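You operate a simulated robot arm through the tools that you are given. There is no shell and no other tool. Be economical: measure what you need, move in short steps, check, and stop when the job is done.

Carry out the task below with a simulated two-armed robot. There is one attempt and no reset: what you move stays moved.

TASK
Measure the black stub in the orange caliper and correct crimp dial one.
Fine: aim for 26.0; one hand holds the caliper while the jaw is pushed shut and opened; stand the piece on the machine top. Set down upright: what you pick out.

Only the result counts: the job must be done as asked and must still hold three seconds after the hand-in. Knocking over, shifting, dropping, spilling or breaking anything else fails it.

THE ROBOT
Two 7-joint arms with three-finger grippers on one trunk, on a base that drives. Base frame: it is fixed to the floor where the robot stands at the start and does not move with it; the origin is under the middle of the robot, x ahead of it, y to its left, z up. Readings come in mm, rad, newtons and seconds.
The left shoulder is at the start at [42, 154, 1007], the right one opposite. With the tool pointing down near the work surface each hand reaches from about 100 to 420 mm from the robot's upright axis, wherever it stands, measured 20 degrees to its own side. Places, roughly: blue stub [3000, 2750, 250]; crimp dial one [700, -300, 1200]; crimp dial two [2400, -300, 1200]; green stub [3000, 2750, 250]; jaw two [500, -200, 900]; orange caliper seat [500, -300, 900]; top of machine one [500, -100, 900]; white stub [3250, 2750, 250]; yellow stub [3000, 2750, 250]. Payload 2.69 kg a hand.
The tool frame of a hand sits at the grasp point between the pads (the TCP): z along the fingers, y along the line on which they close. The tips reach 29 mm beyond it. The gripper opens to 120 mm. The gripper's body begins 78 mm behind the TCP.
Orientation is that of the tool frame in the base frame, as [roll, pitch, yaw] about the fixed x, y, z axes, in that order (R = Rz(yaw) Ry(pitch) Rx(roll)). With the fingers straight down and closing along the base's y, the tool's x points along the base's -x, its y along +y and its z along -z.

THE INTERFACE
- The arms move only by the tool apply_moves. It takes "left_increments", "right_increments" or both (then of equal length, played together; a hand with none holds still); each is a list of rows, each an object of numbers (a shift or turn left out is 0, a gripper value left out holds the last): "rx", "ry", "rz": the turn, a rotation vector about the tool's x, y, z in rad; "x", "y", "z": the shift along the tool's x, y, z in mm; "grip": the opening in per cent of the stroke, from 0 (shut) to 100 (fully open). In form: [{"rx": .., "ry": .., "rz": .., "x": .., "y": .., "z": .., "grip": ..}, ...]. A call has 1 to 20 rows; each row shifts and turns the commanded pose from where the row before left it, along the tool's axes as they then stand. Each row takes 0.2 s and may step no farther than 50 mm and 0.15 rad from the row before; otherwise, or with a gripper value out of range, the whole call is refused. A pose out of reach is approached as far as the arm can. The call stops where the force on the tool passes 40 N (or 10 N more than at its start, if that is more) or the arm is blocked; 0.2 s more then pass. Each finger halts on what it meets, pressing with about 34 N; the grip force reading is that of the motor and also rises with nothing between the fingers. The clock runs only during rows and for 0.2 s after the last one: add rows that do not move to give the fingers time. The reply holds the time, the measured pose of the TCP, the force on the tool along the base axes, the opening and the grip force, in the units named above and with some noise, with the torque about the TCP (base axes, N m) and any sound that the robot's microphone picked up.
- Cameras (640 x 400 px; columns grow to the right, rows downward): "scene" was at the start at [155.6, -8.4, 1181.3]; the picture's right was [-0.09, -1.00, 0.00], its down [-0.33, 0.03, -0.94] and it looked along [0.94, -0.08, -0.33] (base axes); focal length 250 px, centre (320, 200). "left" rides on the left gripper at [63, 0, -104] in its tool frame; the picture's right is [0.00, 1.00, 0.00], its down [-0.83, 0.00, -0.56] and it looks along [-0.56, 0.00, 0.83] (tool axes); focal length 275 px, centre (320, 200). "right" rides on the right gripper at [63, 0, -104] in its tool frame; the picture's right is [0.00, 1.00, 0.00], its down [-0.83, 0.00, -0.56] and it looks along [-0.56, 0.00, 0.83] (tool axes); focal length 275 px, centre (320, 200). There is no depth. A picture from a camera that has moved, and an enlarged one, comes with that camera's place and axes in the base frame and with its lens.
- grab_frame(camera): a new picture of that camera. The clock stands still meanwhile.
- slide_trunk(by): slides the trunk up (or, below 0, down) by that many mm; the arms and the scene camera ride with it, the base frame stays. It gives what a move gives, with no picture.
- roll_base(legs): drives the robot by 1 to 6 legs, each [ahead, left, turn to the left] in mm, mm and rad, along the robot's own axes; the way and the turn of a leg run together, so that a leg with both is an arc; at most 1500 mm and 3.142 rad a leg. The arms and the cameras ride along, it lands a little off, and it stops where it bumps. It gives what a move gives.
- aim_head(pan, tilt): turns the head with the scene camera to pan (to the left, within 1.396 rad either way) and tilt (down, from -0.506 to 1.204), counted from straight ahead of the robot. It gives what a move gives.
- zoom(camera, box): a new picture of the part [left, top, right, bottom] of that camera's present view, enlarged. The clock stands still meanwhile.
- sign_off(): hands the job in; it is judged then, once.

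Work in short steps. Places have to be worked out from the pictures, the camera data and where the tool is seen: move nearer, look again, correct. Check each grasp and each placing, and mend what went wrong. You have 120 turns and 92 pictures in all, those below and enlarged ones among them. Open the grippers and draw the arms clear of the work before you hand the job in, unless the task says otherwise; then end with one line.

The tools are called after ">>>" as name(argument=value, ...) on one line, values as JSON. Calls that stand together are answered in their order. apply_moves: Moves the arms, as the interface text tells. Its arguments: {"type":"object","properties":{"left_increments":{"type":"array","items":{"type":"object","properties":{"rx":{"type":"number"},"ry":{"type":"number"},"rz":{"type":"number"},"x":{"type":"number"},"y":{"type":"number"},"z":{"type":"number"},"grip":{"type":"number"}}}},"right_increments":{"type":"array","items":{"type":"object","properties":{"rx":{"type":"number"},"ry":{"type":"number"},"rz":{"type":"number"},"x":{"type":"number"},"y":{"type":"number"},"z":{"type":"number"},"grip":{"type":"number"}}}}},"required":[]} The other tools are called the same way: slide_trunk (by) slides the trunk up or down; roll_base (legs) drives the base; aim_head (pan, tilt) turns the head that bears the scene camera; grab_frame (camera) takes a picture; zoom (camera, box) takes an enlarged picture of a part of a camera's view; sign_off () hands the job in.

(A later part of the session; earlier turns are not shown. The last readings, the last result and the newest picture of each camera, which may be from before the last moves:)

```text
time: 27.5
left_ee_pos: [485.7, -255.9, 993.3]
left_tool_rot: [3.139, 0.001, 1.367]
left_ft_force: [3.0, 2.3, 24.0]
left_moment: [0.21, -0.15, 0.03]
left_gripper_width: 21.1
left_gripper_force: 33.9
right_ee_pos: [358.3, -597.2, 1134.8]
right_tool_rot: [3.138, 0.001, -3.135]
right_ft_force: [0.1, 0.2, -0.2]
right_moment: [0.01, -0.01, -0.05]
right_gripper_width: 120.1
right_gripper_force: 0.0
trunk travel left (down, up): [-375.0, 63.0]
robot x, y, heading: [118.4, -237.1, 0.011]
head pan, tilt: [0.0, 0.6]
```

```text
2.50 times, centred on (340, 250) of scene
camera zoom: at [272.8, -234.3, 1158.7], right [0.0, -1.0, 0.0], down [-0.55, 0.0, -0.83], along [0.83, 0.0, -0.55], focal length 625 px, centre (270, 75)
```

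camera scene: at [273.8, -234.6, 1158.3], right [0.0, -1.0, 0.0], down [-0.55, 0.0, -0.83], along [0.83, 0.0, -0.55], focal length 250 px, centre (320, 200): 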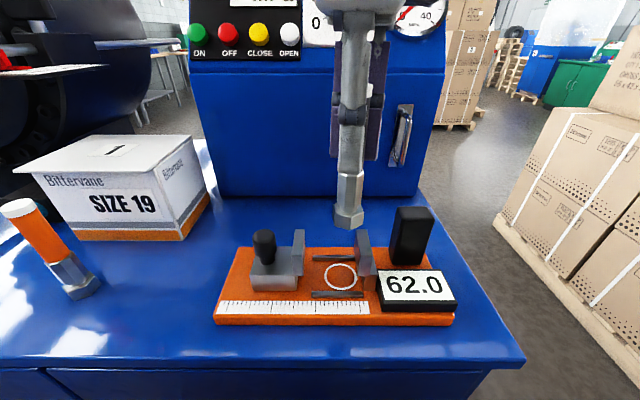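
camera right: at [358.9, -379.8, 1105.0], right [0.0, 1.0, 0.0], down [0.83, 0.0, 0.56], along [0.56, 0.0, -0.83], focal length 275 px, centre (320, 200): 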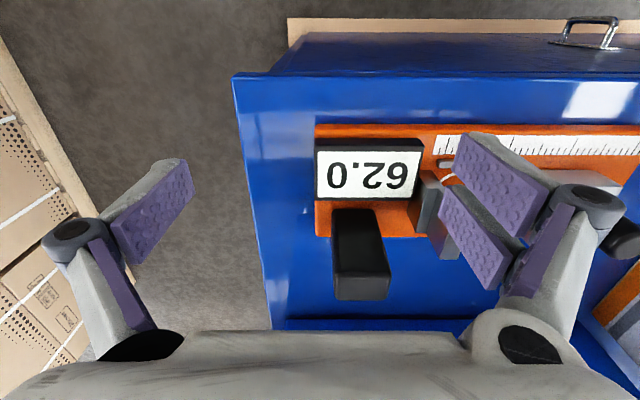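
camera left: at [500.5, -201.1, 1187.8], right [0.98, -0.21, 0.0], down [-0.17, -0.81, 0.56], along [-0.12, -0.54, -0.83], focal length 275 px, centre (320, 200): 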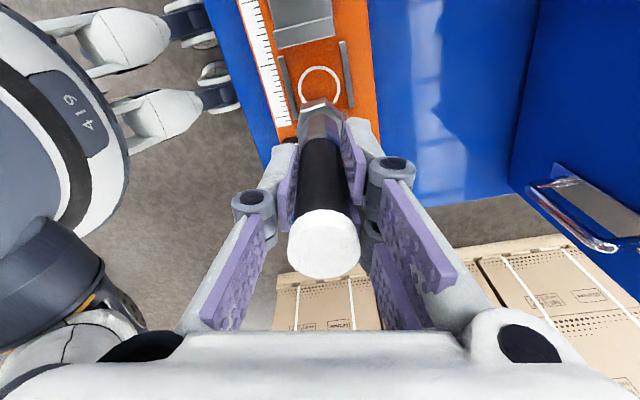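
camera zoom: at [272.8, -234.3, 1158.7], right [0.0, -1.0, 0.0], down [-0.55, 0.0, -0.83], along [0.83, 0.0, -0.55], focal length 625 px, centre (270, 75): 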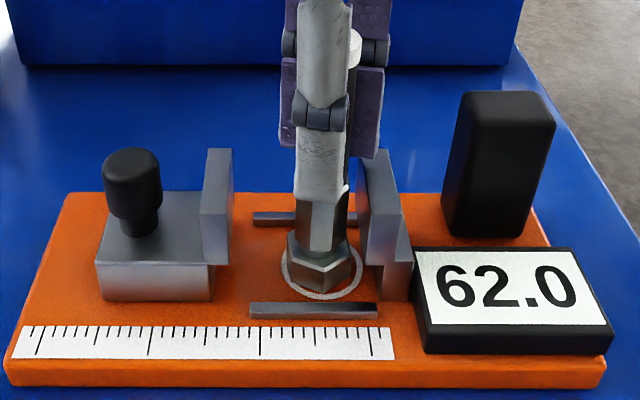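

It is seated within the circle. I relieve the pressure, open slowly, and rise straight up.

>>> apply_moves(left_increments=[{"z": -1.5}, {"grip": 22}, {"grip": 30}, {"grip": 38}, {}])

>>> apply_moves(left_increments=[{"z": -20}, {"z": -30}, {"z": -30}, {"z": -20}, {}])

>>> grab_frame(camera="scene")

>>> zoom(camera="left", box=[220, 0, 420, 250])

```text
time: 28.7
left_ee_pos: [485.9, -258.2, 994.2]
left_tool_rot: [3.141, 0.002, 1.369]
left_ft_force: [-0.3, 0.9, 0.2]
left_moment: [-0.02, -0.04, 0.01]
left_gripper_width: 45.6
left_gripper_force: 0.1
right_ee_pos: [359.9, -596.6, 1133.6]
right_tool_rot: [3.139, 0.001, -3.135]
right_ft_force: [0.3, 0.4, -0.6]
right_moment: [-0.01, -0.02, 0.02]
right_gripper_width: 120.1
right_gripper_force: 0.2
trunk travel left (down, up): [-375.0, 63.0]
robot x, y, heading: [123.9, -236.8, 0.005]
head pan, tilt: [0.0, 0.6]
```

```text
time: 29.9
left_ee_pos: [486.5, -258.2, 1094.3]
left_tool_rot: [3.141, 0.002, 1.369]
left_ft_force: [-0.1, -0.3, 0.6]
left_moment: [0.04, -0.02, -0.01]
left_gripper_width: 45.5
left_gripper_force: 0.1
right_ee_pos: [359.4, -597.7, 1133.0]
right_tool_rot: [3.14, 0.0, -3.136]
right_ft_force: [0.2, 0.0, 0.0]
right_moment: [-0.03, 0.0, 0.0]
right_gripper_width: 120.2
right_gripper_force: 0.0
trunk travel left (down, up): [-375.0, 63.0]
robot x, y, heading: [120.8, -236.8, 0.008]
head pan, tilt: [0.0, 0.6]
```

```text
51 pictures are left
camera scene: at [273.7, -234.5, 1158.3], right [0.0, -1.0, 0.0], down [-0.55, 0.0, -0.83], along [0.83, 0.0, -0.55], focal length 250 px, centre (320, 200)
```

scene: 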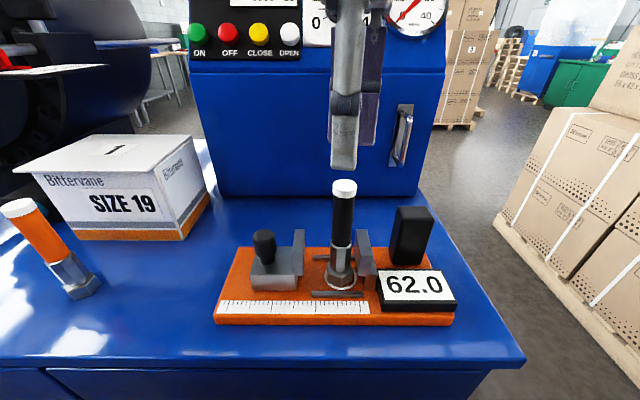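

```text
1.60 times, centred on (320, 125) of left
camera zoom: at [499.6, -196.8, 1198.0], right [0.98, -0.21, 0.0], down [-0.17, -0.81, 0.56], along [-0.11, -0.54, -0.83], focal length 440 px, centre (320, 320)
```

zoom: 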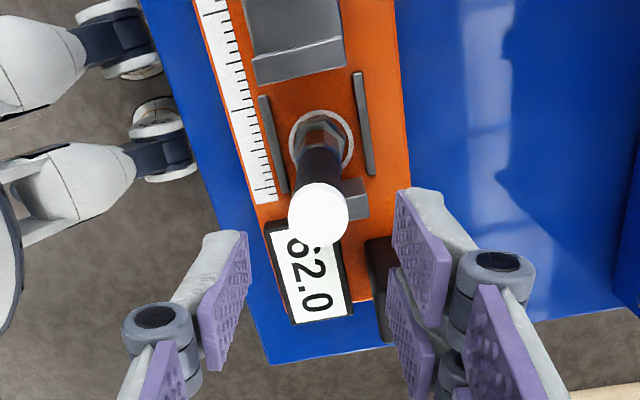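

The stub stands upright on the seat. Knob is at about (488, −171), post at about (519, −353). I move the left hand above the knob and the right hand above the post.

>>> apply_moves(left_increments=[{"x": 43, "y": -8}, {"x": 43, "y": -7}, {"rz": -0.1}, {"rz": -0.1}, {}, {}, {}], right_increments=[{"x": -22, "y": 40, "grip": 65}, {"x": -27, "y": 40}, {"x": -27, "y": 40}, {"x": -27, "y": 40}, {"x": -27, "y": 40}, {"x": -30, "y": 37}, {}])

>>> grab_frame(camera="right")

>>> grab_frame(camera="left")

>>> grab_frame(camera="scene")

```text
time: 31.5
left_ee_pos: [486.9, -170.5, 1093.7]
left_tool_rot: [-3.141, 0.0, 1.568]
left_ft_force: [0.3, 1.1, 0.1]
left_moment: [0.02, -0.01, 0.0]
left_gripper_width: 45.7
left_gripper_force: 0.1
right_ee_pos: [553.3, -448.4, 1148.2]
right_tool_rot: [3.14, 0.0, -3.134]
right_ft_force: [-0.1, -0.7, -0.5]
right_moment: [-0.03, -0.02, -0.01]
right_gripper_width: 77.8
right_gripper_force: 0.0
right hand out of reach, approached as far as the arm can: row 1, 2, 3, 4, 5
trunk travel left (down, up): [-375.0, 63.0]
robot x, y, heading: [124.4, -235.0, 0.009]
head pan, tilt: [0.0, 0.6]
```

```text
49 pictures are left
camera right: at [490.4, -449.6, 1252.6], right [-0.01, 1.0, 0.0], down [0.83, 0.01, 0.56], along [0.56, 0.01, -0.83], focal length 275 px, centre (320, 200)
```

right: 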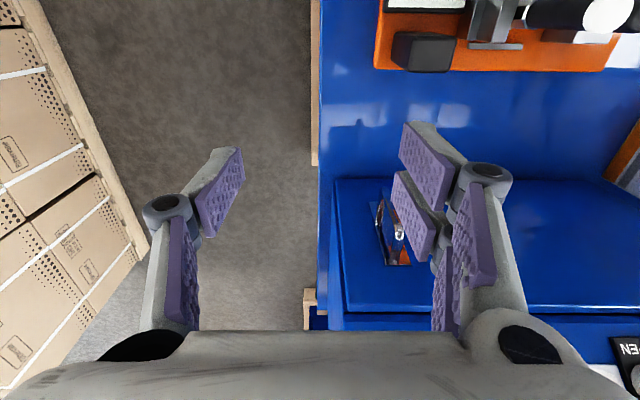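

```text
48 pictures are left
camera left: at [488.2, -107.7, 1196.4], right [1.0, -0.01, 0.0], down [-0.01, -0.83, 0.56], along [0.0, -0.56, -0.83], focal length 275 px, centre (320, 200)
```

left: 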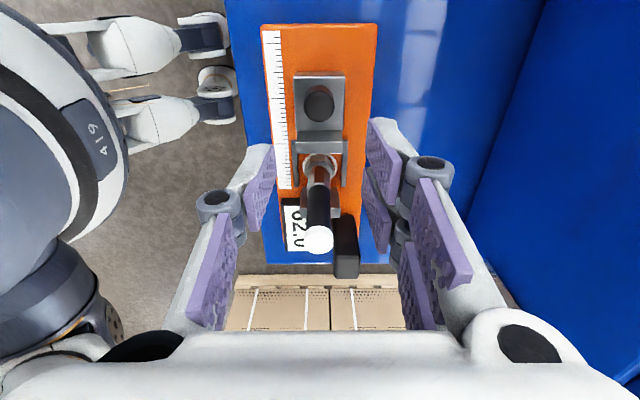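

```text
47 pictures are left
camera scene: at [273.1, -234.5, 1157.2], right [0.01, -1.0, 0.0], down [-0.56, 0.0, -0.83], along [0.83, 0.01, -0.56], focal length 250 px, centre (320, 200)
```

scene: 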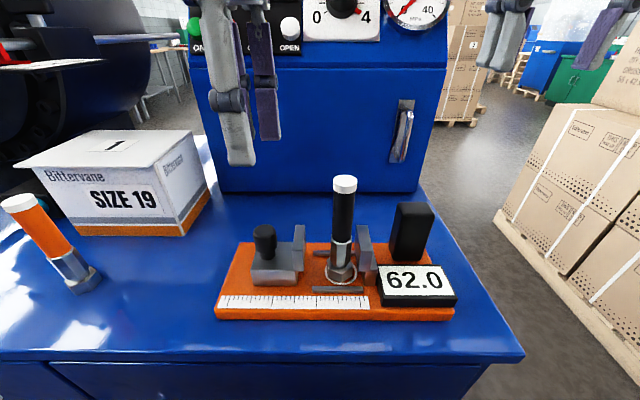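

The right hand is off by about (34, −95) from the post at (518, −354). I correct and lower it while watching the force.

>>> apply_moves(right_increments=[{"x": 12, "y": 32}, {"x": 12, "y": 32}, {"x": 11, "y": 30}, {"z": 30}, {"z": 30}, {"z": 28}, {}])

>>> grab_frame(camera="right")

```text
time: 33.1
left_ee_pos: [487.6, -169.3, 1092.5]
left_tool_rot: [3.141, 0.0, 1.569]
left_ft_force: [1.4, 0.5, -0.5]
left_moment: [-0.01, 0.0, 0.03]
left_gripper_width: 45.5
left_gripper_force: 0.1
right_ee_pos: [596.2, -369.5, 1063.9]
right_tool_rot: [3.131, -0.006, -3.139]
right_ft_force: [-0.3, 0.1, -0.1]
right_moment: [0.0, 0.02, 0.01]
right_gripper_width: 78.0
right_gripper_force: 0.1
right hand out of reach, approached as far as the arm can: row 1, 2, 3, 4, 5, 6
trunk travel left (down, up): [-375.0, 63.0]
robot x, y, heading: [122.0, -235.3, 0.007]
head pan, tilt: [0.0, 0.6]
```

```text
46 pictures are left
camera right: at [533.7, -371.9, 1168.8], right [-0.01, 1.0, 0.01], down [0.84, 0.0, 0.55], along [0.55, 0.01, -0.84], focal length 275 px, centre (320, 200)
```

right: 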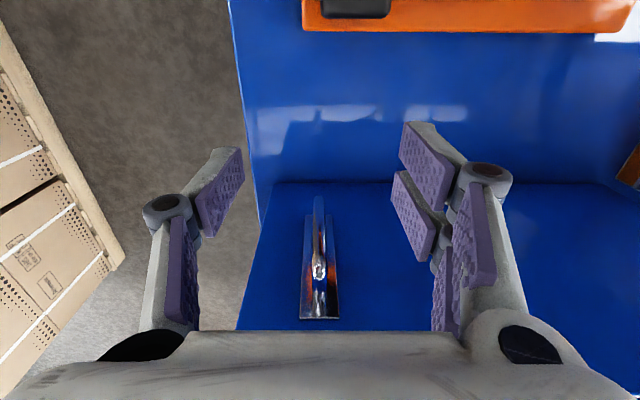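

The right hand ended at x≈596, not where I meant; its commanded pose seems clipped oddly. A single small backward step will show how it follows.

>>> apply_moves(right_increments=[{"x": 20}, {}])

```text
time: 33.7
left_ee_pos: [487.7, -171.1, 1091.6]
left_tool_rot: [3.141, 0.003, 1.569]
left_ft_force: [-1.2, 0.6, 0.4]
left_moment: [0.01, 0.01, 0.0]
left_gripper_width: 45.5
left_gripper_force: 0.1
right_ee_pos: [595.3, -369.5, 1064.0]
right_tool_rot: [3.133, -0.006, -3.14]
right_ft_force: [-0.6, 0.0, -0.9]
right_moment: [0.0, -0.01, -0.01]
right_gripper_width: 77.8
right_gripper_force: 0.3
right hand out of reach, approached as far as the arm can: row 1
trunk travel left (down, up): [-375.0, 63.0]
robot x, y, heading: [123.6, -237.3, 0.007]
head pan, tilt: [0.0, 0.6]
```

>>> apply_moves(right_increments=[{"z": -40}, {"z": -40}, {"y": -30}, {}])

```text
time: 34.7
left_ee_pos: [486.7, -170.8, 1093.1]
left_tool_rot: [3.141, 0.001, 1.57]
left_ft_force: [0.4, 0.5, -0.1]
left_moment: [-0.01, 0.0, -0.01]
left_gripper_width: 45.7
left_gripper_force: 0.1
right_ee_pos: [595.1, -398.0, 1125.5]
right_tool_rot: [3.141, 0.0, -3.134]
right_ft_force: [0.5, -0.4, -0.2]
right_moment: [0.0, -0.01, 0.01]
right_gripper_width: 77.7
right_gripper_force: 0.1
right hand out of reach, approached as far as the arm can: row 2
trunk travel left (down, up): [-375.0, 63.0]
robot x, y, heading: [121.4, -233.6, 0.009]
head pan, tilt: [0.0, 0.6]
```

>>> apply_moves(right_increments=[{"x": 20}, {"x": 20}, {}])

```text
time: 35.5
left_ee_pos: [487.8, -171.0, 1092.1]
left_tool_rot: [-3.141, 0.003, 1.568]
left_ft_force: [-0.3, -0.3, 0.0]
left_moment: [-0.02, 0.01, 0.03]
left_gripper_width: 45.7
left_gripper_force: 0.0
right_ee_pos: [566.4, -399.5, 1130.0]
right_tool_rot: [3.139, -0.002, -3.134]
right_ft_force: [-0.1, -0.3, -0.4]
right_moment: [-0.02, 0.02, 0.01]
right_gripper_width: 78.0
right_gripper_force: 0.2
right hand out of reach, approached as far as the arm can: row 2
trunk travel left (down, up): [-375.0, 63.0]
robot x, y, heading: [122.7, -232.0, 0.007]
head pan, tilt: [0.0, 0.6]
```

The arm seems stuck at an inner limit in this wrist pose. I try turning the right hand (mirror of the left's turn, fingers fore and aft) and then stepping back.

>>> apply_moves(right_increments=[{"x": -20}, {"rz": -0.14}, {"rz": -0.14}, {"rz": -0.14}, {"rz": -0.14}, {"rz": -0.14}, {"rz": -0.14}, {"rz": -0.14}, {"rz": -0.14}, {"rz": -0.14}, {"rz": -0.14}, {"rz": -0.14}, {}])

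```text
time: 38.3
left_ee_pos: [488.1, -169.9, 1092.9]
left_tool_rot: [3.141, 0.003, 1.568]
left_ft_force: [-0.3, 0.5, -0.2]
left_moment: [-0.02, 0.0, -0.03]
left_gripper_width: 45.6
left_gripper_force: 0.0
right_ee_pos: [584.9, -399.1, 1131.0]
right_tool_rot: [-3.141, 0.002, -1.591]
right_ft_force: [0.2, -0.1, -0.4]
right_moment: [-0.03, 0.02, 0.05]
right_gripper_width: 78.1
right_gripper_force: 0.1
trunk travel left (down, up): [-375.0, 63.0]
robot x, y, heading: [122.6, -233.6, 0.004]
head pan, tilt: [0.0, 0.6]
```

>>> apply_moves(right_increments=[{"y": 22}, {"y": 22}, {"y": 22}, {"x": -22}, {"x": -22}, {}])

```text
time: 39.7
left_ee_pos: [488.2, -171.0, 1093.1]
left_tool_rot: [-3.141, 0.002, 1.571]
left_ft_force: [-0.8, -0.8, 0.5]
left_moment: [0.01, 0.0, 0.01]
left_gripper_width: 45.4
left_gripper_force: 0.1
right_ee_pos: [567.8, -358.9, 1140.4]
right_tool_rot: [3.141, 0.004, -1.596]
right_ft_force: [1.1, 0.7, -0.1]
right_moment: [-0.01, -0.02, 0.0]
right_gripper_width: 78.1
right_gripper_force: 0.1
right hand out of reach, approached as far as the arm can: row 1, 3, 4
trunk travel left (down, up): [-375.0, 63.0]
robot x, y, heading: [119.3, -238.0, 0.005]
head pan, tilt: [0.0, 0.6]
```

>>> apply_moves(right_increments=[{"z": 40}, {"z": 40}, {"z": 40}, {"y": 15}, {"y": 15}, {}])

>>> grab_frame(camera="scene")

```text
time: 41.1
left_ee_pos: [488.8, -169.5, 1093.5]
left_tool_rot: [3.141, 0.003, 1.568]
left_ft_force: [0.3, -1.0, 0.4]
left_moment: [0.01, 0.01, 0.0]
left_gripper_width: 45.5
left_gripper_force: 0.0
right_ee_pos: [600.9, -361.3, 1032.8]
right_tool_rot: [3.137, 0.004, -1.595]
right_ft_force: [1.1, 0.5, 0.2]
right_moment: [0.0, 0.0, 0.03]
right_gripper_width: 77.8
right_gripper_force: 0.0
right hand out of reach, approached as far as the arm can: row 1, 2, 3, 4, 5
trunk travel left (down, up): [-375.0, 63.0]
robot x, y, heading: [118.7, -239.8, 0.005]
head pan, tilt: [0.0, 0.6]
```

```text
45 pictures are left
camera scene: at [276.9, -228.0, 1172.8], right [0.07, -1.0, 0.0], down [-0.41, -0.03, -0.91], along [0.91, 0.07, -0.41], focal length 250 px, centre (320, 200)
```

scene: 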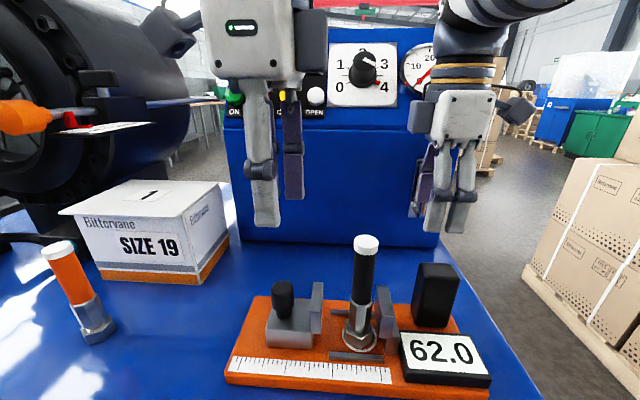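

The scene camera is being deflected, so the right upper arm presses on the head: the elbow is folded inward. I take the right arm up and out to its home-like pose to unfold it.

>>> apply_moves(right_increments=[{"z": -40}, {"z": -40}, {"x": 40}, {"x": 40}, {"x": 40}, {"x": 40}, {"x": 30, "y": 15}, {"y": 15}, {}])

>>> grab_frame(camera="scene")

```text
time: 43.1
left_ee_pos: [488.0, -171.4, 1092.8]
left_tool_rot: [3.141, 0.001, 1.568]
left_ft_force: [-0.1, -0.5, -0.5]
left_moment: [-0.04, 0.02, -0.01]
left_gripper_width: 45.5
left_gripper_force: 0.0
right_ee_pos: [567.0, -548.9, 1113.2]
right_tool_rot: [3.141, 0.002, -1.593]
right_ft_force: [0.5, -0.1, 0.0]
right_moment: [0.01, -0.01, -0.01]
right_gripper_width: 78.0
right_gripper_force: 0.1
trunk travel left (down, up): [-375.0, 63.0]
robot x, y, heading: [121.4, -236.8, 0.005]
head pan, tilt: [0.0, 0.6]
```

```text
44 pictures are left
camera scene: at [273.4, -234.6, 1157.1], right [0.01, -1.0, 0.0], down [-0.56, 0.0, -0.83], along [0.82, 0.01, -0.56], focal length 250 px, centre (320, 200)
```

scene: 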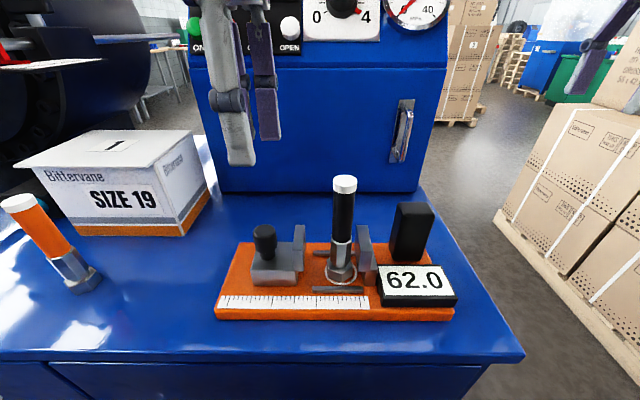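

>>> apply_moves(right_increments=[{"z": 35, "y": 20}, {"z": 38, "y": 27}, {"x": -40}, {"x": -40}, {"x": -40}, {}])

```text
time: 44.5
left_ee_pos: [487.8, -169.9, 1092.4]
left_tool_rot: [3.141, 0.001, 1.569]
left_ft_force: [-0.4, -0.3, -0.1]
left_moment: [0.01, 0.03, -0.03]
left_gripper_width: 45.6
left_gripper_force: 0.0
right_ee_pos: [574.3, -461.8, 1048.7]
right_tool_rot: [3.138, 0.005, -1.595]
right_ft_force: [-0.2, 0.2, -0.5]
right_moment: [0.0, -0.01, 0.0]
right_gripper_width: 77.8
right_gripper_force: 0.1
right hand out of reach, approached as far as the arm can: row 3, 4, 5
trunk travel left (down, up): [-375.0, 63.0]
robot x, y, heading: [123.4, -233.6, 0.001]
head pan, tilt: [0.0, 0.6]
```

Still blocked inward. I try approaching differently: out, back toward the shoulder, then inward and finally forward.

>>> apply_moves(right_increments=[{"x": 40, "z": -20}, {"x": 40, "z": -20}, {"x": 40, "z": -20}, {"y": 40}, {"y": 40}, {"y": 40}, {"y": 40}, {}])

>>> apply_moves(right_increments=[{"x": -40}, {"x": -40}, {"x": -40}, {"x": -40}, {}])

```text
time: 46.3
left_ee_pos: [486.3, -169.9, 1093.4]
left_tool_rot: [-3.14, 0.002, 1.568]
left_ft_force: [-1.0, 1.0, 1.1]
left_moment: [0.02, -0.02, -0.03]
left_gripper_width: 45.4
left_gripper_force: 0.1
right_ee_pos: [419.5, -594.4, 1114.0]
right_tool_rot: [3.139, 0.005, -1.594]
right_ft_force: [0.2, 0.8, 0.9]
right_moment: [0.0, 0.02, 0.02]
right_gripper_width: 78.3
right_gripper_force: 0.0
right hand out of reach, approached as far as the arm can: row 7
trunk travel left (down, up): [-375.0, 63.0]
robot x, y, heading: [124.3, -238.6, 0.002]
head pan, tilt: [0.0, 0.6]
```

```text
time: 47.5
left_ee_pos: [487.3, -170.6, 1092.9]
left_tool_rot: [-3.141, 0.001, 1.569]
left_ft_force: [-0.3, -0.7, -0.3]
left_moment: [0.01, 0.03, 0.02]
left_gripper_width: 45.6
left_gripper_force: 0.1
right_ee_pos: [489.7, -529.2, 1147.8]
right_tool_rot: [-3.141, 0.004, -1.594]
right_ft_force: [-0.4, -0.4, -0.2]
right_moment: [0.02, -0.02, 0.0]
right_gripper_width: 78.2
right_gripper_force: 0.1
right hand out of reach, approached as far as the arm can: row 1, 2, 3, 4
trunk travel left (down, up): [-375.0, 63.0]
robot x, y, heading: [124.5, -234.7, 0.007]
head pan, tilt: [0.0, 0.6]
```

I need to see the right arm's posture, so I pan the head to the right.

>>> aim_head(pan=-1.0, tilt=0.2)

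>>> grab_frame(camera="scene")

>>> aim_head(pan=1.0, tilt=0.2)

>>> grab_frame(camera="scene")

```text
time: 48.8
left_ee_pos: [488.6, -169.6, 1092.7]
left_tool_rot: [-3.141, 0.002, 1.57]
left_ft_force: [-0.8, -0.2, 0.8]
left_moment: [-0.01, 0.02, 0.02]
left_gripper_width: 45.5
left_gripper_force: 0.0
right_ee_pos: [489.8, -528.7, 1149.0]
right_tool_rot: [3.14, 0.001, -1.594]
right_ft_force: [0.4, 0.5, -0.2]
right_moment: [-0.02, -0.01, 0.01]
right_gripper_width: 78.1
right_gripper_force: 0.0
trunk travel left (down, up): [-375.0, 63.0]
robot x, y, heading: [123.1, -232.2, 0.01]
head pan, tilt: [-1.0, 0.201]
```

```text
43 pictures are left
camera scene: at [236.2, -312.9, 1193.8], right [-0.83, -0.55, 0.0], down [-0.11, 0.17, -0.98], along [0.54, -0.82, -0.2], focal length 250 px, centre (320, 200)
```

scene: 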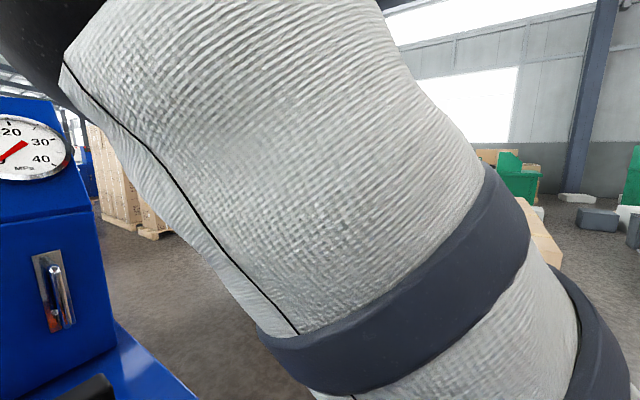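

```text
time: 50.7
left_ee_pos: [488.2, -170.4, 1092.6]
left_tool_rot: [3.141, 0.002, 1.568]
left_ft_force: [-0.3, 0.3, -0.3]
left_moment: [-0.01, -0.04, -0.01]
left_gripper_width: 45.5
left_gripper_force: 0.0
right_ee_pos: [490.5, -528.3, 1147.4]
right_tool_rot: [3.139, 0.003, -1.596]
right_ft_force: [-0.3, 0.3, -0.2]
right_moment: [0.04, -0.03, 0.04]
right_gripper_width: 77.9
right_gripper_force: 0.1
trunk travel left (down, up): [-375.0, 63.0]
robot x, y, heading: [118.2, -232.7, 0.007]
head pan, tilt: [1.0, 0.201]
```

```text
42 pictures are left
camera scene: at [234.8, -156.3, 1193.9], right [0.84, -0.54, 0.0], down [-0.11, -0.17, -0.98], along [0.52, 0.83, -0.2], focal length 250 px, centre (320, 200)
```

scene: 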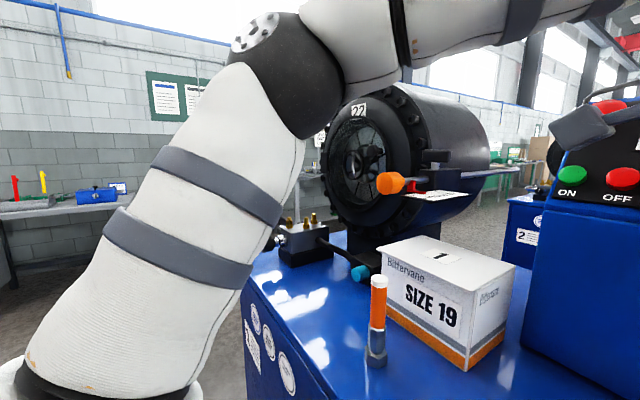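

The right elbow is folded inward in front of the head. I reverse the loop: out to the original relative pose with the original yaw, then test an inward approach from there.

>>> apply_moves(right_increments=[{"x": 40}, {"x": 40}, {"rz": 0.14, "x": 10}, {"rz": 0.14}, {"rz": 0.14}, {"rz": 0.14}, {"rz": 0.14}, {"rz": 0.14}, {"rz": 0.14}, {"rz": 0.14}, {"rz": 0.14}, {"rz": 0.14}, {"rz": 0.14}, {"z": 40}, {"z": 40}, {"z": 40}, {}])

>>> aim_head(pan=-1.0, tilt=0.2)

>>> grab_frame(camera="scene")

```text
time: 54.3
left_ee_pos: [488.8, -170.4, 1094.3]
left_tool_rot: [3.141, 0.003, 1.569]
left_ft_force: [0.1, -0.1, 0.6]
left_moment: [0.01, 0.01, 0.0]
left_gripper_width: 45.6
left_gripper_force: 0.1
right_ee_pos: [489.2, -616.7, 1028.3]
right_tool_rot: [3.139, 0.0, -3.133]
right_ft_force: [0.2, 0.0, 0.3]
right_moment: [-0.01, 0.0, 0.01]
right_gripper_width: 78.0
right_gripper_force: 0.0
trunk travel left (down, up): [-375.0, 63.0]
robot x, y, heading: [122.6, -236.0, 0.01]
head pan, tilt: [1.0, 0.201]
```

```text
time: 56.3
left_ee_pos: [489.0, -170.1, 1093.1]
left_tool_rot: [-3.141, 0.001, 1.57]
left_ft_force: [1.1, -0.5, 0.2]
left_moment: [0.0, -0.02, 0.01]
left_gripper_width: 45.6
left_gripper_force: 0.2
right_ee_pos: [489.8, -618.1, 1027.3]
right_tool_rot: [3.139, 0.0, -3.135]
right_ft_force: [-0.4, -0.6, 0.2]
right_moment: [0.01, 0.03, -0.02]
right_gripper_width: 78.0
right_gripper_force: 0.0
trunk travel left (down, up): [-375.0, 63.0]
robot x, y, heading: [121.4, -235.9, 0.005]
head pan, tilt: [-1.0, 0.201]
```

```text
41 pictures are left
camera scene: at [235.8, -313.0, 1193.9], right [-0.84, -0.55, 0.0], down [-0.11, 0.17, -0.98], along [0.54, -0.82, -0.2], focal length 250 px, centre (320, 200)
```

scene: 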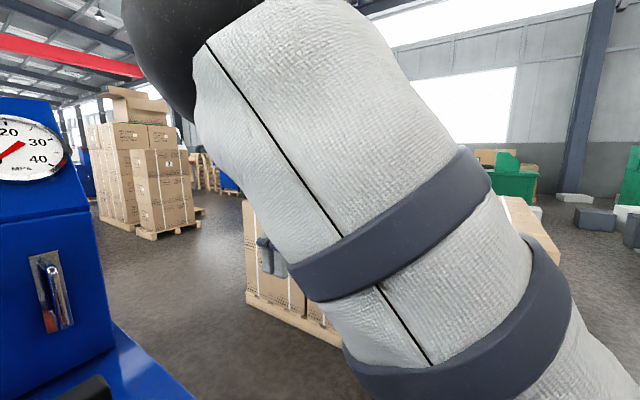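

The elbow still leans inward, and the limit is an inner one: the hand is too close to the shoulder. Driving back about 80 mm puts the post in the right hand's workable zone; I'll check that the left still reaches.

>>> roll_base(legs=[[-80, 0, 0]])

>>> aim_head(pan=-0.1, tilt=0.6)

>>> apply_moves(left_increments=[{"y": 40}, {"y": 40}, {}, {}, {}, {}, {}], right_increments=[{"x": -40}, {"x": -40}, {"x": -40}, {"y": 40}, {"y": 40}, {"y": 20}, {}])

```text
time: 57.3
left_ee_pos: [409.9, -171.6, 1093.7]
left_tool_rot: [-3.14, 0.002, 1.572]
left_ft_force: [-0.7, -0.9, 1.4]
left_moment: [0.02, -0.01, -0.01]
left_gripper_width: 45.6
left_gripper_force: 0.0
right_ee_pos: [412.8, -617.6, 1028.4]
right_tool_rot: [3.139, 0.001, -3.134]
right_ft_force: [-0.2, 0.6, 0.3]
right_moment: [-0.03, -0.03, 0.04]
right_gripper_width: 78.0
right_gripper_force: 0.0
trunk travel left (down, up): [-375.0, 63.0]
robot x, y, heading: [41.3, -240.8, 0.01]
head pan, tilt: [-1.0, 0.201]
```

```text
time: 58.5
left_ee_pos: [411.3, -170.2, 1091.5]
left_tool_rot: [-3.139, 0.003, 1.571]
left_ft_force: [1.2, -0.5, -0.7]
left_moment: [0.04, 0.0, 0.0]
left_gripper_width: 45.6
left_gripper_force: 0.1
right_ee_pos: [412.0, -617.2, 1027.8]
right_tool_rot: [3.14, 0.0, -3.132]
right_ft_force: [0.7, -1.4, -0.1]
right_moment: [0.01, 0.0, -0.05]
right_gripper_width: 78.2
right_gripper_force: 0.1
trunk travel left (down, up): [-375.0, 63.0]
robot x, y, heading: [43.2, -237.3, 0.006]
head pan, tilt: [-0.099, 0.6]
```

```text
time: 60.1
left_ee_pos: [491.8, -168.3, 1092.2]
left_tool_rot: [3.14, 0.002, 1.572]
left_ft_force: [-0.1, 0.1, -0.5]
left_moment: [-0.04, -0.03, 0.02]
left_gripper_width: 45.4
left_gripper_force: 0.1
right_ee_pos: [533.1, -515.5, 1028.0]
right_tool_rot: [3.14, 0.001, -3.132]
right_ft_force: [-0.3, 0.5, -0.4]
right_moment: [-0.04, -0.01, -0.01]
right_gripper_width: 78.0
right_gripper_force: 0.1
trunk travel left (down, up): [-375.0, 63.0]
robot x, y, heading: [46.8, -235.3, 0.01]
head pan, tilt: [-0.099, 0.6]
```

Both arms now follow without clipping. I bring the right hand over the post.

>>> apply_moves(right_increments=[{"y": 40, "z": -10}, {"y": 40}, {"y": 40, "x": 7}, {"y": 40, "x": 7}, {}])

>>> grab_frame(camera="right")

>>> grab_frame(camera="scene")

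```text
time: 61.3
left_ee_pos: [490.4, -169.4, 1093.0]
left_tool_rot: [3.141, 0.002, 1.569]
left_ft_force: [-0.1, 0.1, -0.3]
left_moment: [0.02, 0.01, -0.01]
left_gripper_width: 45.4
left_gripper_force: 0.0
right_ee_pos: [523.4, -359.9, 1037.5]
right_tool_rot: [3.128, -0.011, -3.141]
right_ft_force: [0.2, 0.3, -0.5]
right_moment: [0.0, -0.04, 0.0]
right_gripper_width: 77.8
right_gripper_force: 0.0
right hand out of reach, approached as far as the arm can: row 4
trunk travel left (down, up): [-375.0, 63.0]
robot x, y, heading: [42.0, -237.0, 0.008]
head pan, tilt: [-0.099, 0.6]
```

```text
40 pictures are left
camera right: at [462.2, -361.9, 1143.0], right [-0.01, 1.0, 0.01], down [0.84, 0.0, 0.55], along [0.55, 0.01, -0.84], focal length 275 px, centre (320, 200)
```

right: 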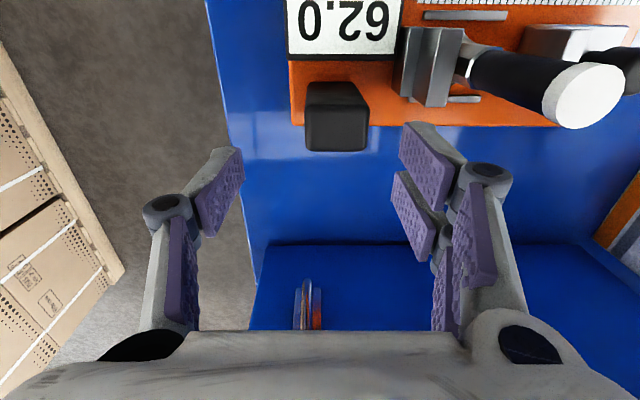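

```text
39 pictures are left
camera scene: at [198.7, -241.3, 1166.4], right [-0.06, -1.0, 0.0], down [-0.47, 0.03, -0.88], along [0.88, -0.06, -0.48], focal length 250 px, centre (320, 200)
```

scene: 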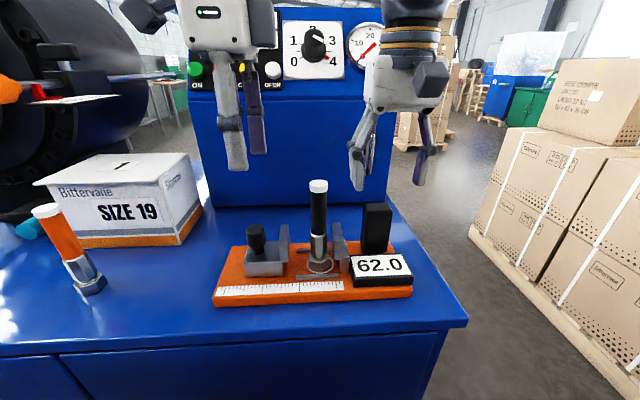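

The right hand is almost over the post, right at its limit. I back up another 35 mm to give it room and re-extend both hands.

>>> roll_base(legs=[[-35, 0, 0]])

>>> apply_moves(left_increments=[{"y": 33}, {}, {}], right_increments=[{"x": -33}, {}, {}])

```text
time: 62.2
left_ee_pos: [454.1, -169.3, 1092.9]
left_tool_rot: [3.142, 0.003, 1.571]
left_ft_force: [-0.3, 0.0, 0.4]
left_moment: [0.02, -0.04, -0.03]
left_gripper_width: 45.7
left_gripper_force: 0.0
right_ee_pos: [487.9, -360.5, 1037.7]
right_tool_rot: [3.13, -0.008, -3.137]
right_ft_force: [0.3, -0.2, 0.5]
right_moment: [0.0, -0.06, -0.01]
right_gripper_width: 78.2
right_gripper_force: 0.0
trunk travel left (down, up): [-375.0, 63.0]
robot x, y, heading: [11.0, -238.3, 0.005]
head pan, tilt: [-0.099, 0.6]
```

```text
time: 63.0
left_ee_pos: [489.8, -170.7, 1090.4]
left_tool_rot: [-3.14, 0.0, 1.571]
left_ft_force: [0.3, 0.3, -0.5]
left_moment: [0.04, 0.0, 0.0]
left_gripper_width: 45.5
left_gripper_force: 0.1
right_ee_pos: [521.7, -360.0, 1038.1]
right_tool_rot: [3.131, -0.01, -3.137]
right_ft_force: [0.8, 0.2, -1.3]
right_moment: [0.03, 0.02, 0.01]
right_gripper_width: 78.3
right_gripper_force: 0.1
trunk travel left (down, up): [-375.0, 63.0]
robot x, y, heading: [11.8, -235.8, 0.007]
head pan, tilt: [-0.099, 0.6]
```

>>> apply_moves(right_increments=[{"y": 9}, {"z": 25}, {"z": 25}, {"z": 22}, {}])

>>> grab_frame(camera="right")

>>> grab_frame(camera="scene")

```text
time: 64.2
left_ee_pos: [489.9, -170.2, 1091.1]
left_tool_rot: [3.141, 0.002, 1.568]
left_ft_force: [-0.2, -0.1, -0.6]
left_moment: [0.01, -0.01, 0.0]
left_gripper_width: 45.6
left_gripper_force: 0.2
right_ee_pos: [519.6, -349.8, 965.4]
right_tool_rot: [3.131, -0.01, -3.138]
right_ft_force: [-0.8, -0.2, -0.3]
right_moment: [-0.01, 0.0, 0.0]
right_gripper_width: 77.8
right_gripper_force: 0.1
trunk travel left (down, up): [-375.0, 63.0]
robot x, y, heading: [10.8, -233.7, 0.007]
head pan, tilt: [-0.099, 0.6]
```

```text
38 pictures are left
camera right: at [458.8, -351.7, 1070.9], right [-0.01, 1.0, 0.01], down [0.84, 0.0, 0.55], along [0.55, 0.01, -0.84], focal length 275 px, centre (320, 200)
```

right: 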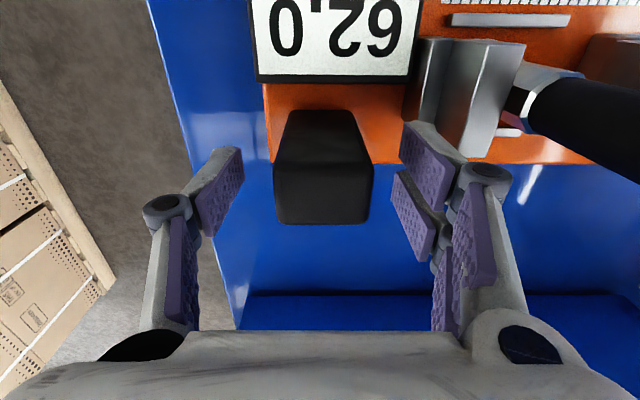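

```text
37 pictures are left
camera scene: at [161.3, -243.8, 1157.2], right [-0.09, -1.0, 0.0], down [-0.56, 0.05, -0.83], along [0.82, -0.08, -0.56], focal length 250 px, centre (320, 200)
```

scene: 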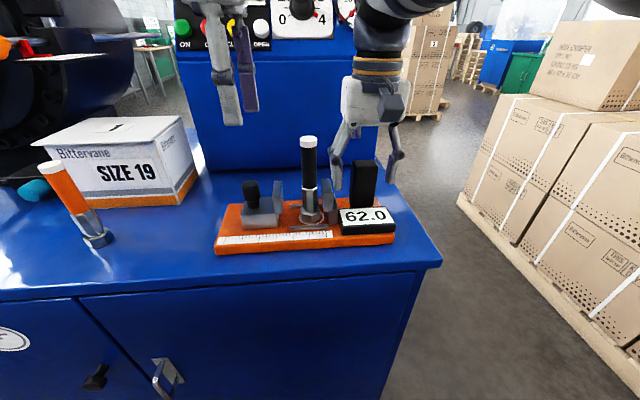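

The post is centred between the right fingers. I close on it gently.

>>> apply_moves(right_increments=[{"z": 5, "grip": 50}, {"grip": 44}, {"grip": 40}, {"grip": 37}, {"grip": 34}, {"grip": 30}, {}])

>>> grab_frame(camera="left")

```text
time: 65.8
left_ee_pos: [490.1, -169.5, 1090.9]
left_tool_rot: [3.141, 0.002, 1.571]
left_ft_force: [-0.4, 0.8, 0.1]
left_moment: [0.0, 0.01, -0.01]
left_gripper_width: 45.6
left_gripper_force: 0.2
right_ee_pos: [521.0, -349.7, 960.7]
right_tool_rot: [3.131, -0.012, -3.137]
right_ft_force: [1.0, 5.0, 0.0]
right_moment: [0.52, 0.03, -0.22]
right_gripper_width: 40.1
right_gripper_force: 33.7
trunk travel left (down, up): [-375.0, 63.0]
robot x, y, heading: [11.4, -236.9, 0.011]
head pan, tilt: [-0.099, 0.6]
```

```text
36 pictures are left
camera left: at [490.2, -107.1, 1195.0], right [1.0, -0.01, 0.0], down [0.0, -0.83, 0.56], along [0.0, -0.56, -0.83], focal length 275 px, centre (320, 200)
```

left: 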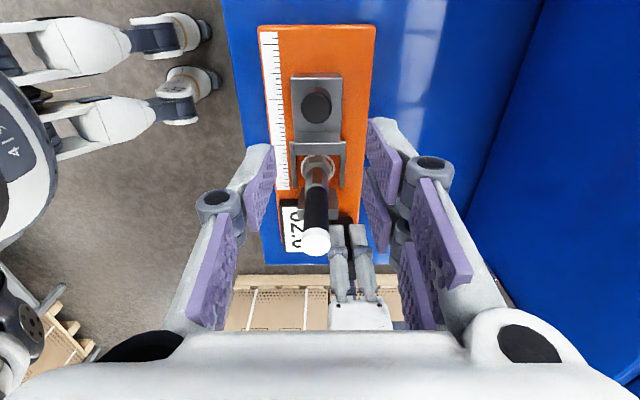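

The caliper is held by its post. Now the left hand goes down over the knob at about (487, −167), with its fingers fore and aft.

>>> apply_moves(left_increments=[{"x": 3, "y": -3}, {"z": 40}, {"z": 40}, {"z": 30}, {"z": 10}, {}])

>>> grab_frame(camera="left")

>>> zoom(camera="scene", box=[200, 110, 420, 260])

```text
time: 67.2
left_ee_pos: [484.6, -166.9, 971.2]
left_tool_rot: [3.141, 0.002, 1.572]
left_ft_force: [0.5, 0.7, 1.3]
left_moment: [0.0, -0.01, 0.02]
left_gripper_width: 45.8
left_gripper_force: 0.1
right_ee_pos: [520.4, -349.8, 962.0]
right_tool_rot: [3.131, -0.011, -3.138]
right_ft_force: [-0.3, 1.5, -0.4]
right_moment: [-0.17, 0.08, -0.33]
right_gripper_width: 39.8
right_gripper_force: 34.0
trunk travel left (down, up): [-375.0, 63.0]
robot x, y, heading: [9.4, -233.9, 0.006]
head pan, tilt: [-0.099, 0.6]
```

```text
35 pictures are left
camera left: at [486.0, -103.7, 1074.6], right [1.0, -0.01, 0.0], down [0.0, -0.83, 0.56], along [0.0, -0.56, -0.83], focal length 275 px, centre (320, 200)
```

left: 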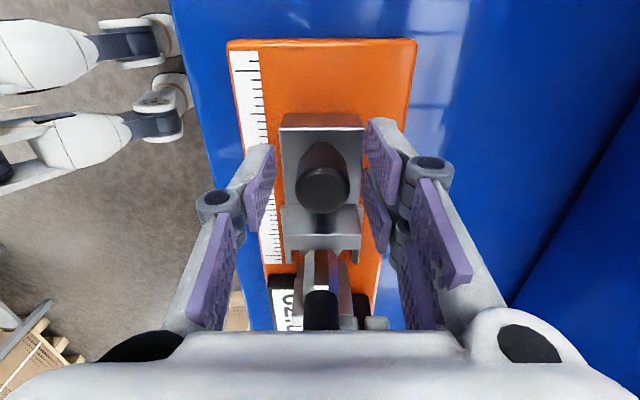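

```text
2.67 times, centred on (310, 185) of scene
camera zoom: at [161.3, -243.5, 1157.2], right [-0.09, -1.0, 0.0], down [-0.56, 0.05, -0.83], along [0.82, -0.08, -0.56], focal length 666 px, centre (347, 240)
```

zoom: 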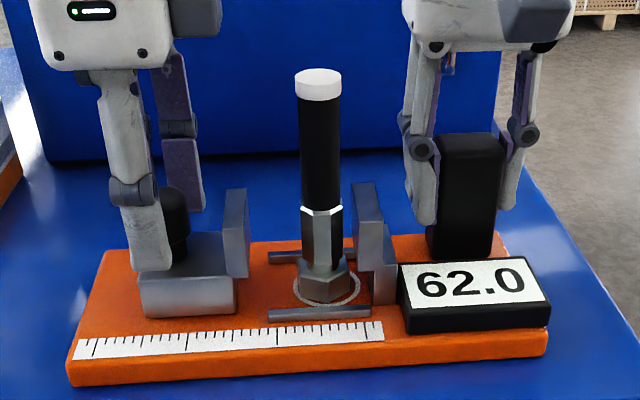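

Knob centred. I lower the last few mm and close on the knob.

>>> apply_moves(left_increments=[{"y": 1.5, "z": 6}, {"grip": 30}, {"grip": 26}, {"grip": 22}, {"grip": 16}, {}])

```text
time: 68.6
left_ee_pos: [486.6, -167.0, 965.8]
left_tool_rot: [-3.138, 0.001, 1.571]
left_ft_force: [-4.3, -0.1, 0.9]
left_moment: [-0.11, 0.12, -0.06]
left_gripper_width: 25.0
left_gripper_force: 34.2
right_ee_pos: [521.8, -350.4, 961.6]
right_tool_rot: [3.131, -0.01, -3.139]
right_ft_force: [3.4, 0.9, 0.4]
right_moment: [0.01, 0.5, -0.5]
right_gripper_width: 39.8
right_gripper_force: 34.0
trunk travel left (down, up): [-375.0, 63.0]
robot x, y, heading: [7.3, -233.6, 0.008]
head pan, tilt: [-0.099, 0.6]
```

Knob is gripped (25 mm). I slide it toward the fixed jaw in small steps.

>>> apply_moves(left_increments=[{"x": -4}, {"x": -4}, {"x": -4}, {"x": -4}, {"x": -4}, {"x": -3}, {}])

>>> zoom(camera="scene", box=[200, 110, 420, 260])

```text
time: 70.2
left_ee_pos: [487.7, -188.8, 966.3]
left_tool_rot: [3.141, 0.001, 1.57]
left_ft_force: [-3.4, 3.1, -0.2]
left_moment: [0.83, -0.06, -0.01]
left_gripper_width: 24.9
left_gripper_force: 34.3
right_ee_pos: [521.7, -350.8, 960.3]
right_tool_rot: [3.13, -0.01, -3.137]
right_ft_force: [2.3, -6.9, 4.4]
right_moment: [-0.69, -0.17, -0.42]
right_gripper_width: 39.8
right_gripper_force: 34.0
trunk travel left (down, up): [-375.0, 63.0]
robot x, y, heading: [12.4, -238.6, 0.009]
head pan, tilt: [-0.099, 0.6]
```

```text
2.67 times, centred on (310, 185) of scene
camera zoom: at [161.7, -244.0, 1157.1], right [-0.09, -1.0, 0.0], down [-0.56, 0.05, -0.82], along [0.82, -0.08, -0.57], focal length 666 px, centre (347, 240)
```

zoom: 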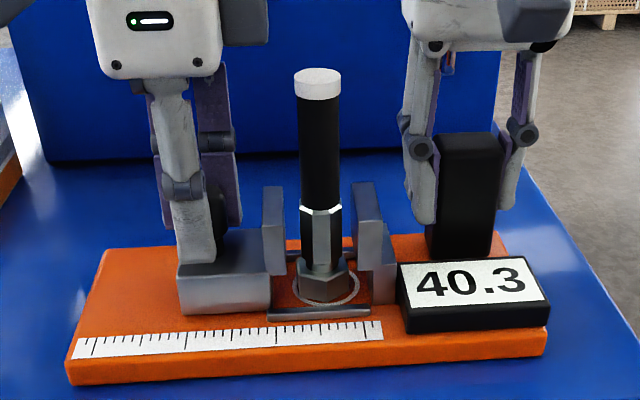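

It reads 40.3 and the jaw moves cleanly. I continue closing in 2 mm steps.

>>> apply_moves(left_increments=[{"x": -2}, {"x": -2}, {"x": -2}, {"x": -2}, {"x": -2}, {}])

>>> zoom(camera="scene", box=[200, 110, 420, 260])

```text
time: 71.6
left_ee_pos: [488.7, -199.9, 965.4]
left_tool_rot: [-3.139, 0.001, 1.57]
left_ft_force: [-7.1, 3.9, 0.4]
left_moment: [0.53, 0.11, -0.08]
left_gripper_width: 24.7
left_gripper_force: 33.8
right_ee_pos: [521.3, -350.2, 960.8]
right_tool_rot: [3.131, -0.008, -3.138]
right_ft_force: [7.5, -5.0, 6.2]
right_moment: [-0.57, -0.35, -0.77]
right_gripper_width: 39.7
right_gripper_force: 34.4
trunk travel left (down, up): [-375.0, 63.0]
robot x, y, heading: [9.4, -237.1, 0.01]
head pan, tilt: [-0.099, 0.6]
```

```text
2.67 times, centred on (310, 185) of scene
camera zoom: at [161.7, -243.9, 1157.1], right [-0.09, -1.0, 0.0], down [-0.56, 0.05, -0.82], along [0.82, -0.08, -0.57], focal length 666 px, centre (347, 240)
```

zoom: 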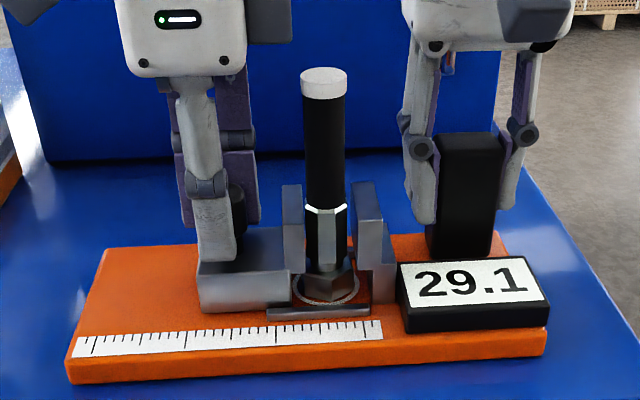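

>>> apply_moves(left_increments=[{"x": -1}, {"x": -1}, {"x": -1}, {}])

>>> zoom(camera="scene", box=[250, 150, 400, 250])

```text
time: 72.6
left_ee_pos: [489.5, -202.9, 966.1]
left_tool_rot: [-3.14, 0.002, 1.569]
left_ft_force: [-7.0, 2.4, 0.2]
left_moment: [0.29, 0.15, -0.05]
left_gripper_width: 25.0
left_gripper_force: 34.0
right_ee_pos: [521.2, -350.7, 960.8]
right_tool_rot: [3.13, -0.009, -3.14]
right_ft_force: [9.7, -3.1, 5.2]
right_moment: [-0.38, -0.36, -0.89]
right_gripper_width: 40.0
right_gripper_force: 33.8
trunk travel left (down, up): [-375.0, 63.0]
robot x, y, heading: [9.5, -238.9, 0.006]
head pan, tilt: [-0.099, 0.6]
```

```text
4.00 times, centred on (325, 200) of scene
camera zoom: at [161.7, -243.8, 1157.1], right [-0.09, -1.0, 0.0], down [-0.56, 0.05, -0.82], along [0.82, -0.08, -0.57], focal length 1000 px, centre (300, 200)
```

zoom: 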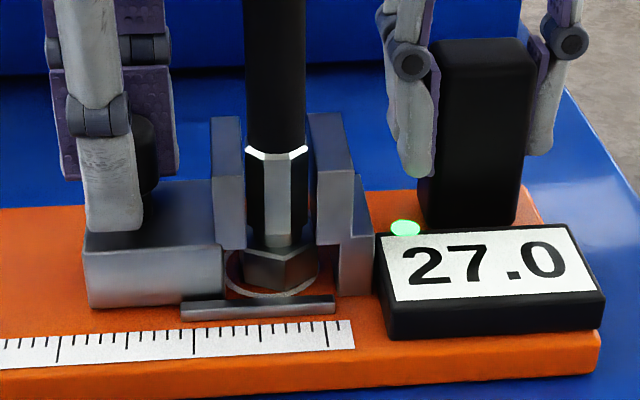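

A green lamp lit at 27.0. I press slightly further to confirm that the reading is stable against the stub.

>>> apply_moves(left_increments=[{"x": -1}, {"x": -1}, {}])

>>> zoom(camera="scene", box=[250, 150, 400, 250])

```text
time: 73.4
left_ee_pos: [488.3, -204.1, 966.6]
left_tool_rot: [-3.141, 0.001, 1.571]
left_ft_force: [-6.9, 6.8, -0.8]
left_moment: [0.08, 0.16, -0.03]
left_gripper_width: 24.6
left_gripper_force: 34.0
right_ee_pos: [520.9, -350.7, 960.0]
right_tool_rot: [3.134, -0.01, -3.137]
right_ft_force: [8.3, -5.6, 5.7]
right_moment: [-0.07, -0.41, -0.5]
right_gripper_width: 39.8
right_gripper_force: 34.1
trunk travel left (down, up): [-375.0, 63.0]
robot x, y, heading: [10.8, -237.3, 0.007]
head pan, tilt: [-0.099, 0.6]
```

```text
4.00 times, centred on (325, 200) of scene
camera zoom: at [161.7, -243.4, 1157.1], right [-0.09, -1.0, 0.0], down [-0.56, 0.05, -0.82], along [0.82, -0.08, -0.57], focal length 1000 px, centre (300, 200)
```

zoom: 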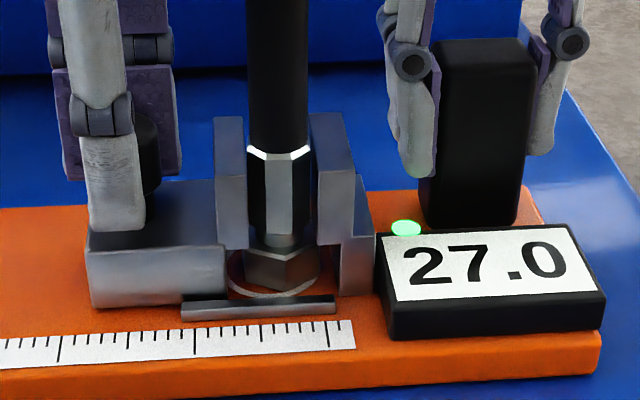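

>>> apply_moves(left_increments=[{"x": -1}, {"x": -1}, {"x": -1}, {}])

>>> zoom(camera="scene", box=[250, 150, 400, 250])

```text
time: 74.4
left_ee_pos: [488.3, -207.3, 966.8]
left_tool_rot: [-3.142, -0.001, 1.571]
left_ft_force: [-8.0, 18.1, -0.2]
left_moment: [0.26, 0.14, 0.01]
left_gripper_width: 24.5
left_gripper_force: 34.0
right_ee_pos: [521.3, -350.1, 961.7]
right_tool_rot: [3.133, -0.01, -3.138]
right_ft_force: [8.4, -15.1, 3.0]
right_moment: [-0.86, -0.36, -0.45]
right_gripper_width: 39.8
right_gripper_force: 34.2
trunk travel left (down, up): [-375.0, 63.0]
robot x, y, heading: [8.5, -234.6, 0.009]
head pan, tilt: [-0.099, 0.6]
```

```text
4.00 times, centred on (325, 200) of scene
camera zoom: at [161.5, -243.5, 1157.1], right [-0.09, -1.0, 0.0], down [-0.56, 0.05, -0.83], along [0.82, -0.08, -0.57], focal length 1000 px, centre (300, 200)
```

zoom: 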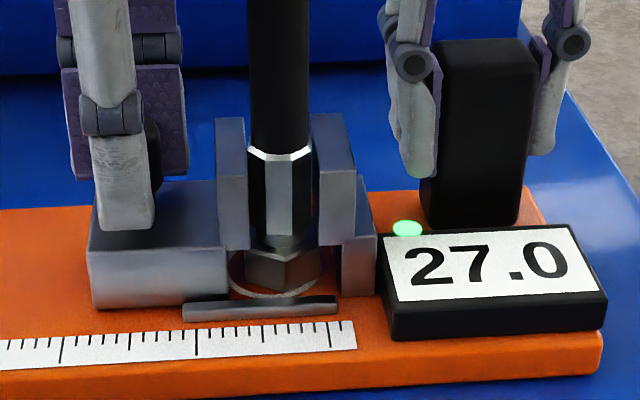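

27.0 is firmly confirmed, so dial one needs −1.0. I open the jaw back to its original position.

>>> apply_moves(left_increments=[{"x": 4}, {"x": 4}, {"x": 4}, {"x": 4}, {"x": 4}, {"x": 4}, {"x": 4}, {"x": 4}, {"x": 4}, {"x": 3}, {}])

>>> zoom(camera="scene", box=[200, 110, 420, 260])

```text
time: 76.8
left_ee_pos: [488.3, -169.1, 966.7]
left_tool_rot: [-3.141, 0.002, 1.57]
left_ft_force: [-0.2, -11.9, 7.6]
left_moment: [-0.2, -0.09, 0.09]
left_gripper_width: 24.2
left_gripper_force: 34.4
right_ee_pos: [520.9, -348.8, 961.9]
right_tool_rot: [3.132, -0.011, -3.138]
right_ft_force: [-1.0, 17.1, -0.1]
right_moment: [0.2, -0.09, -0.75]
right_gripper_width: 40.1
right_gripper_force: 34.1
trunk travel left (down, up): [-375.0, 63.0]
robot x, y, heading: [9.4, -236.1, 0.01]
head pan, tilt: [-0.099, 0.6]
```

```text
2.67 times, centred on (310, 185) of scene
camera zoom: at [161.2, -243.3, 1157.2], right [-0.09, -1.0, 0.0], down [-0.56, 0.05, -0.83], along [0.82, -0.08, -0.56], focal length 666 px, centre (347, 240)
```

zoom: 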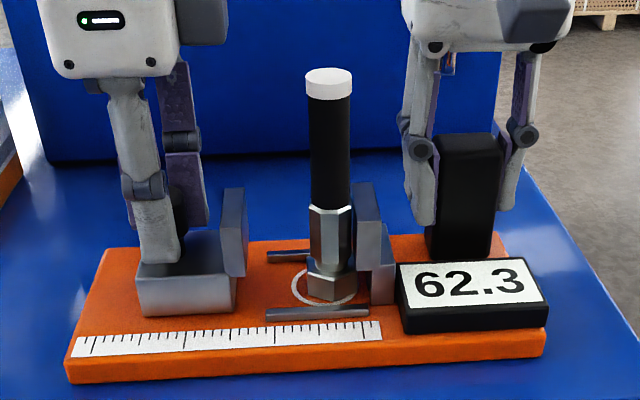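

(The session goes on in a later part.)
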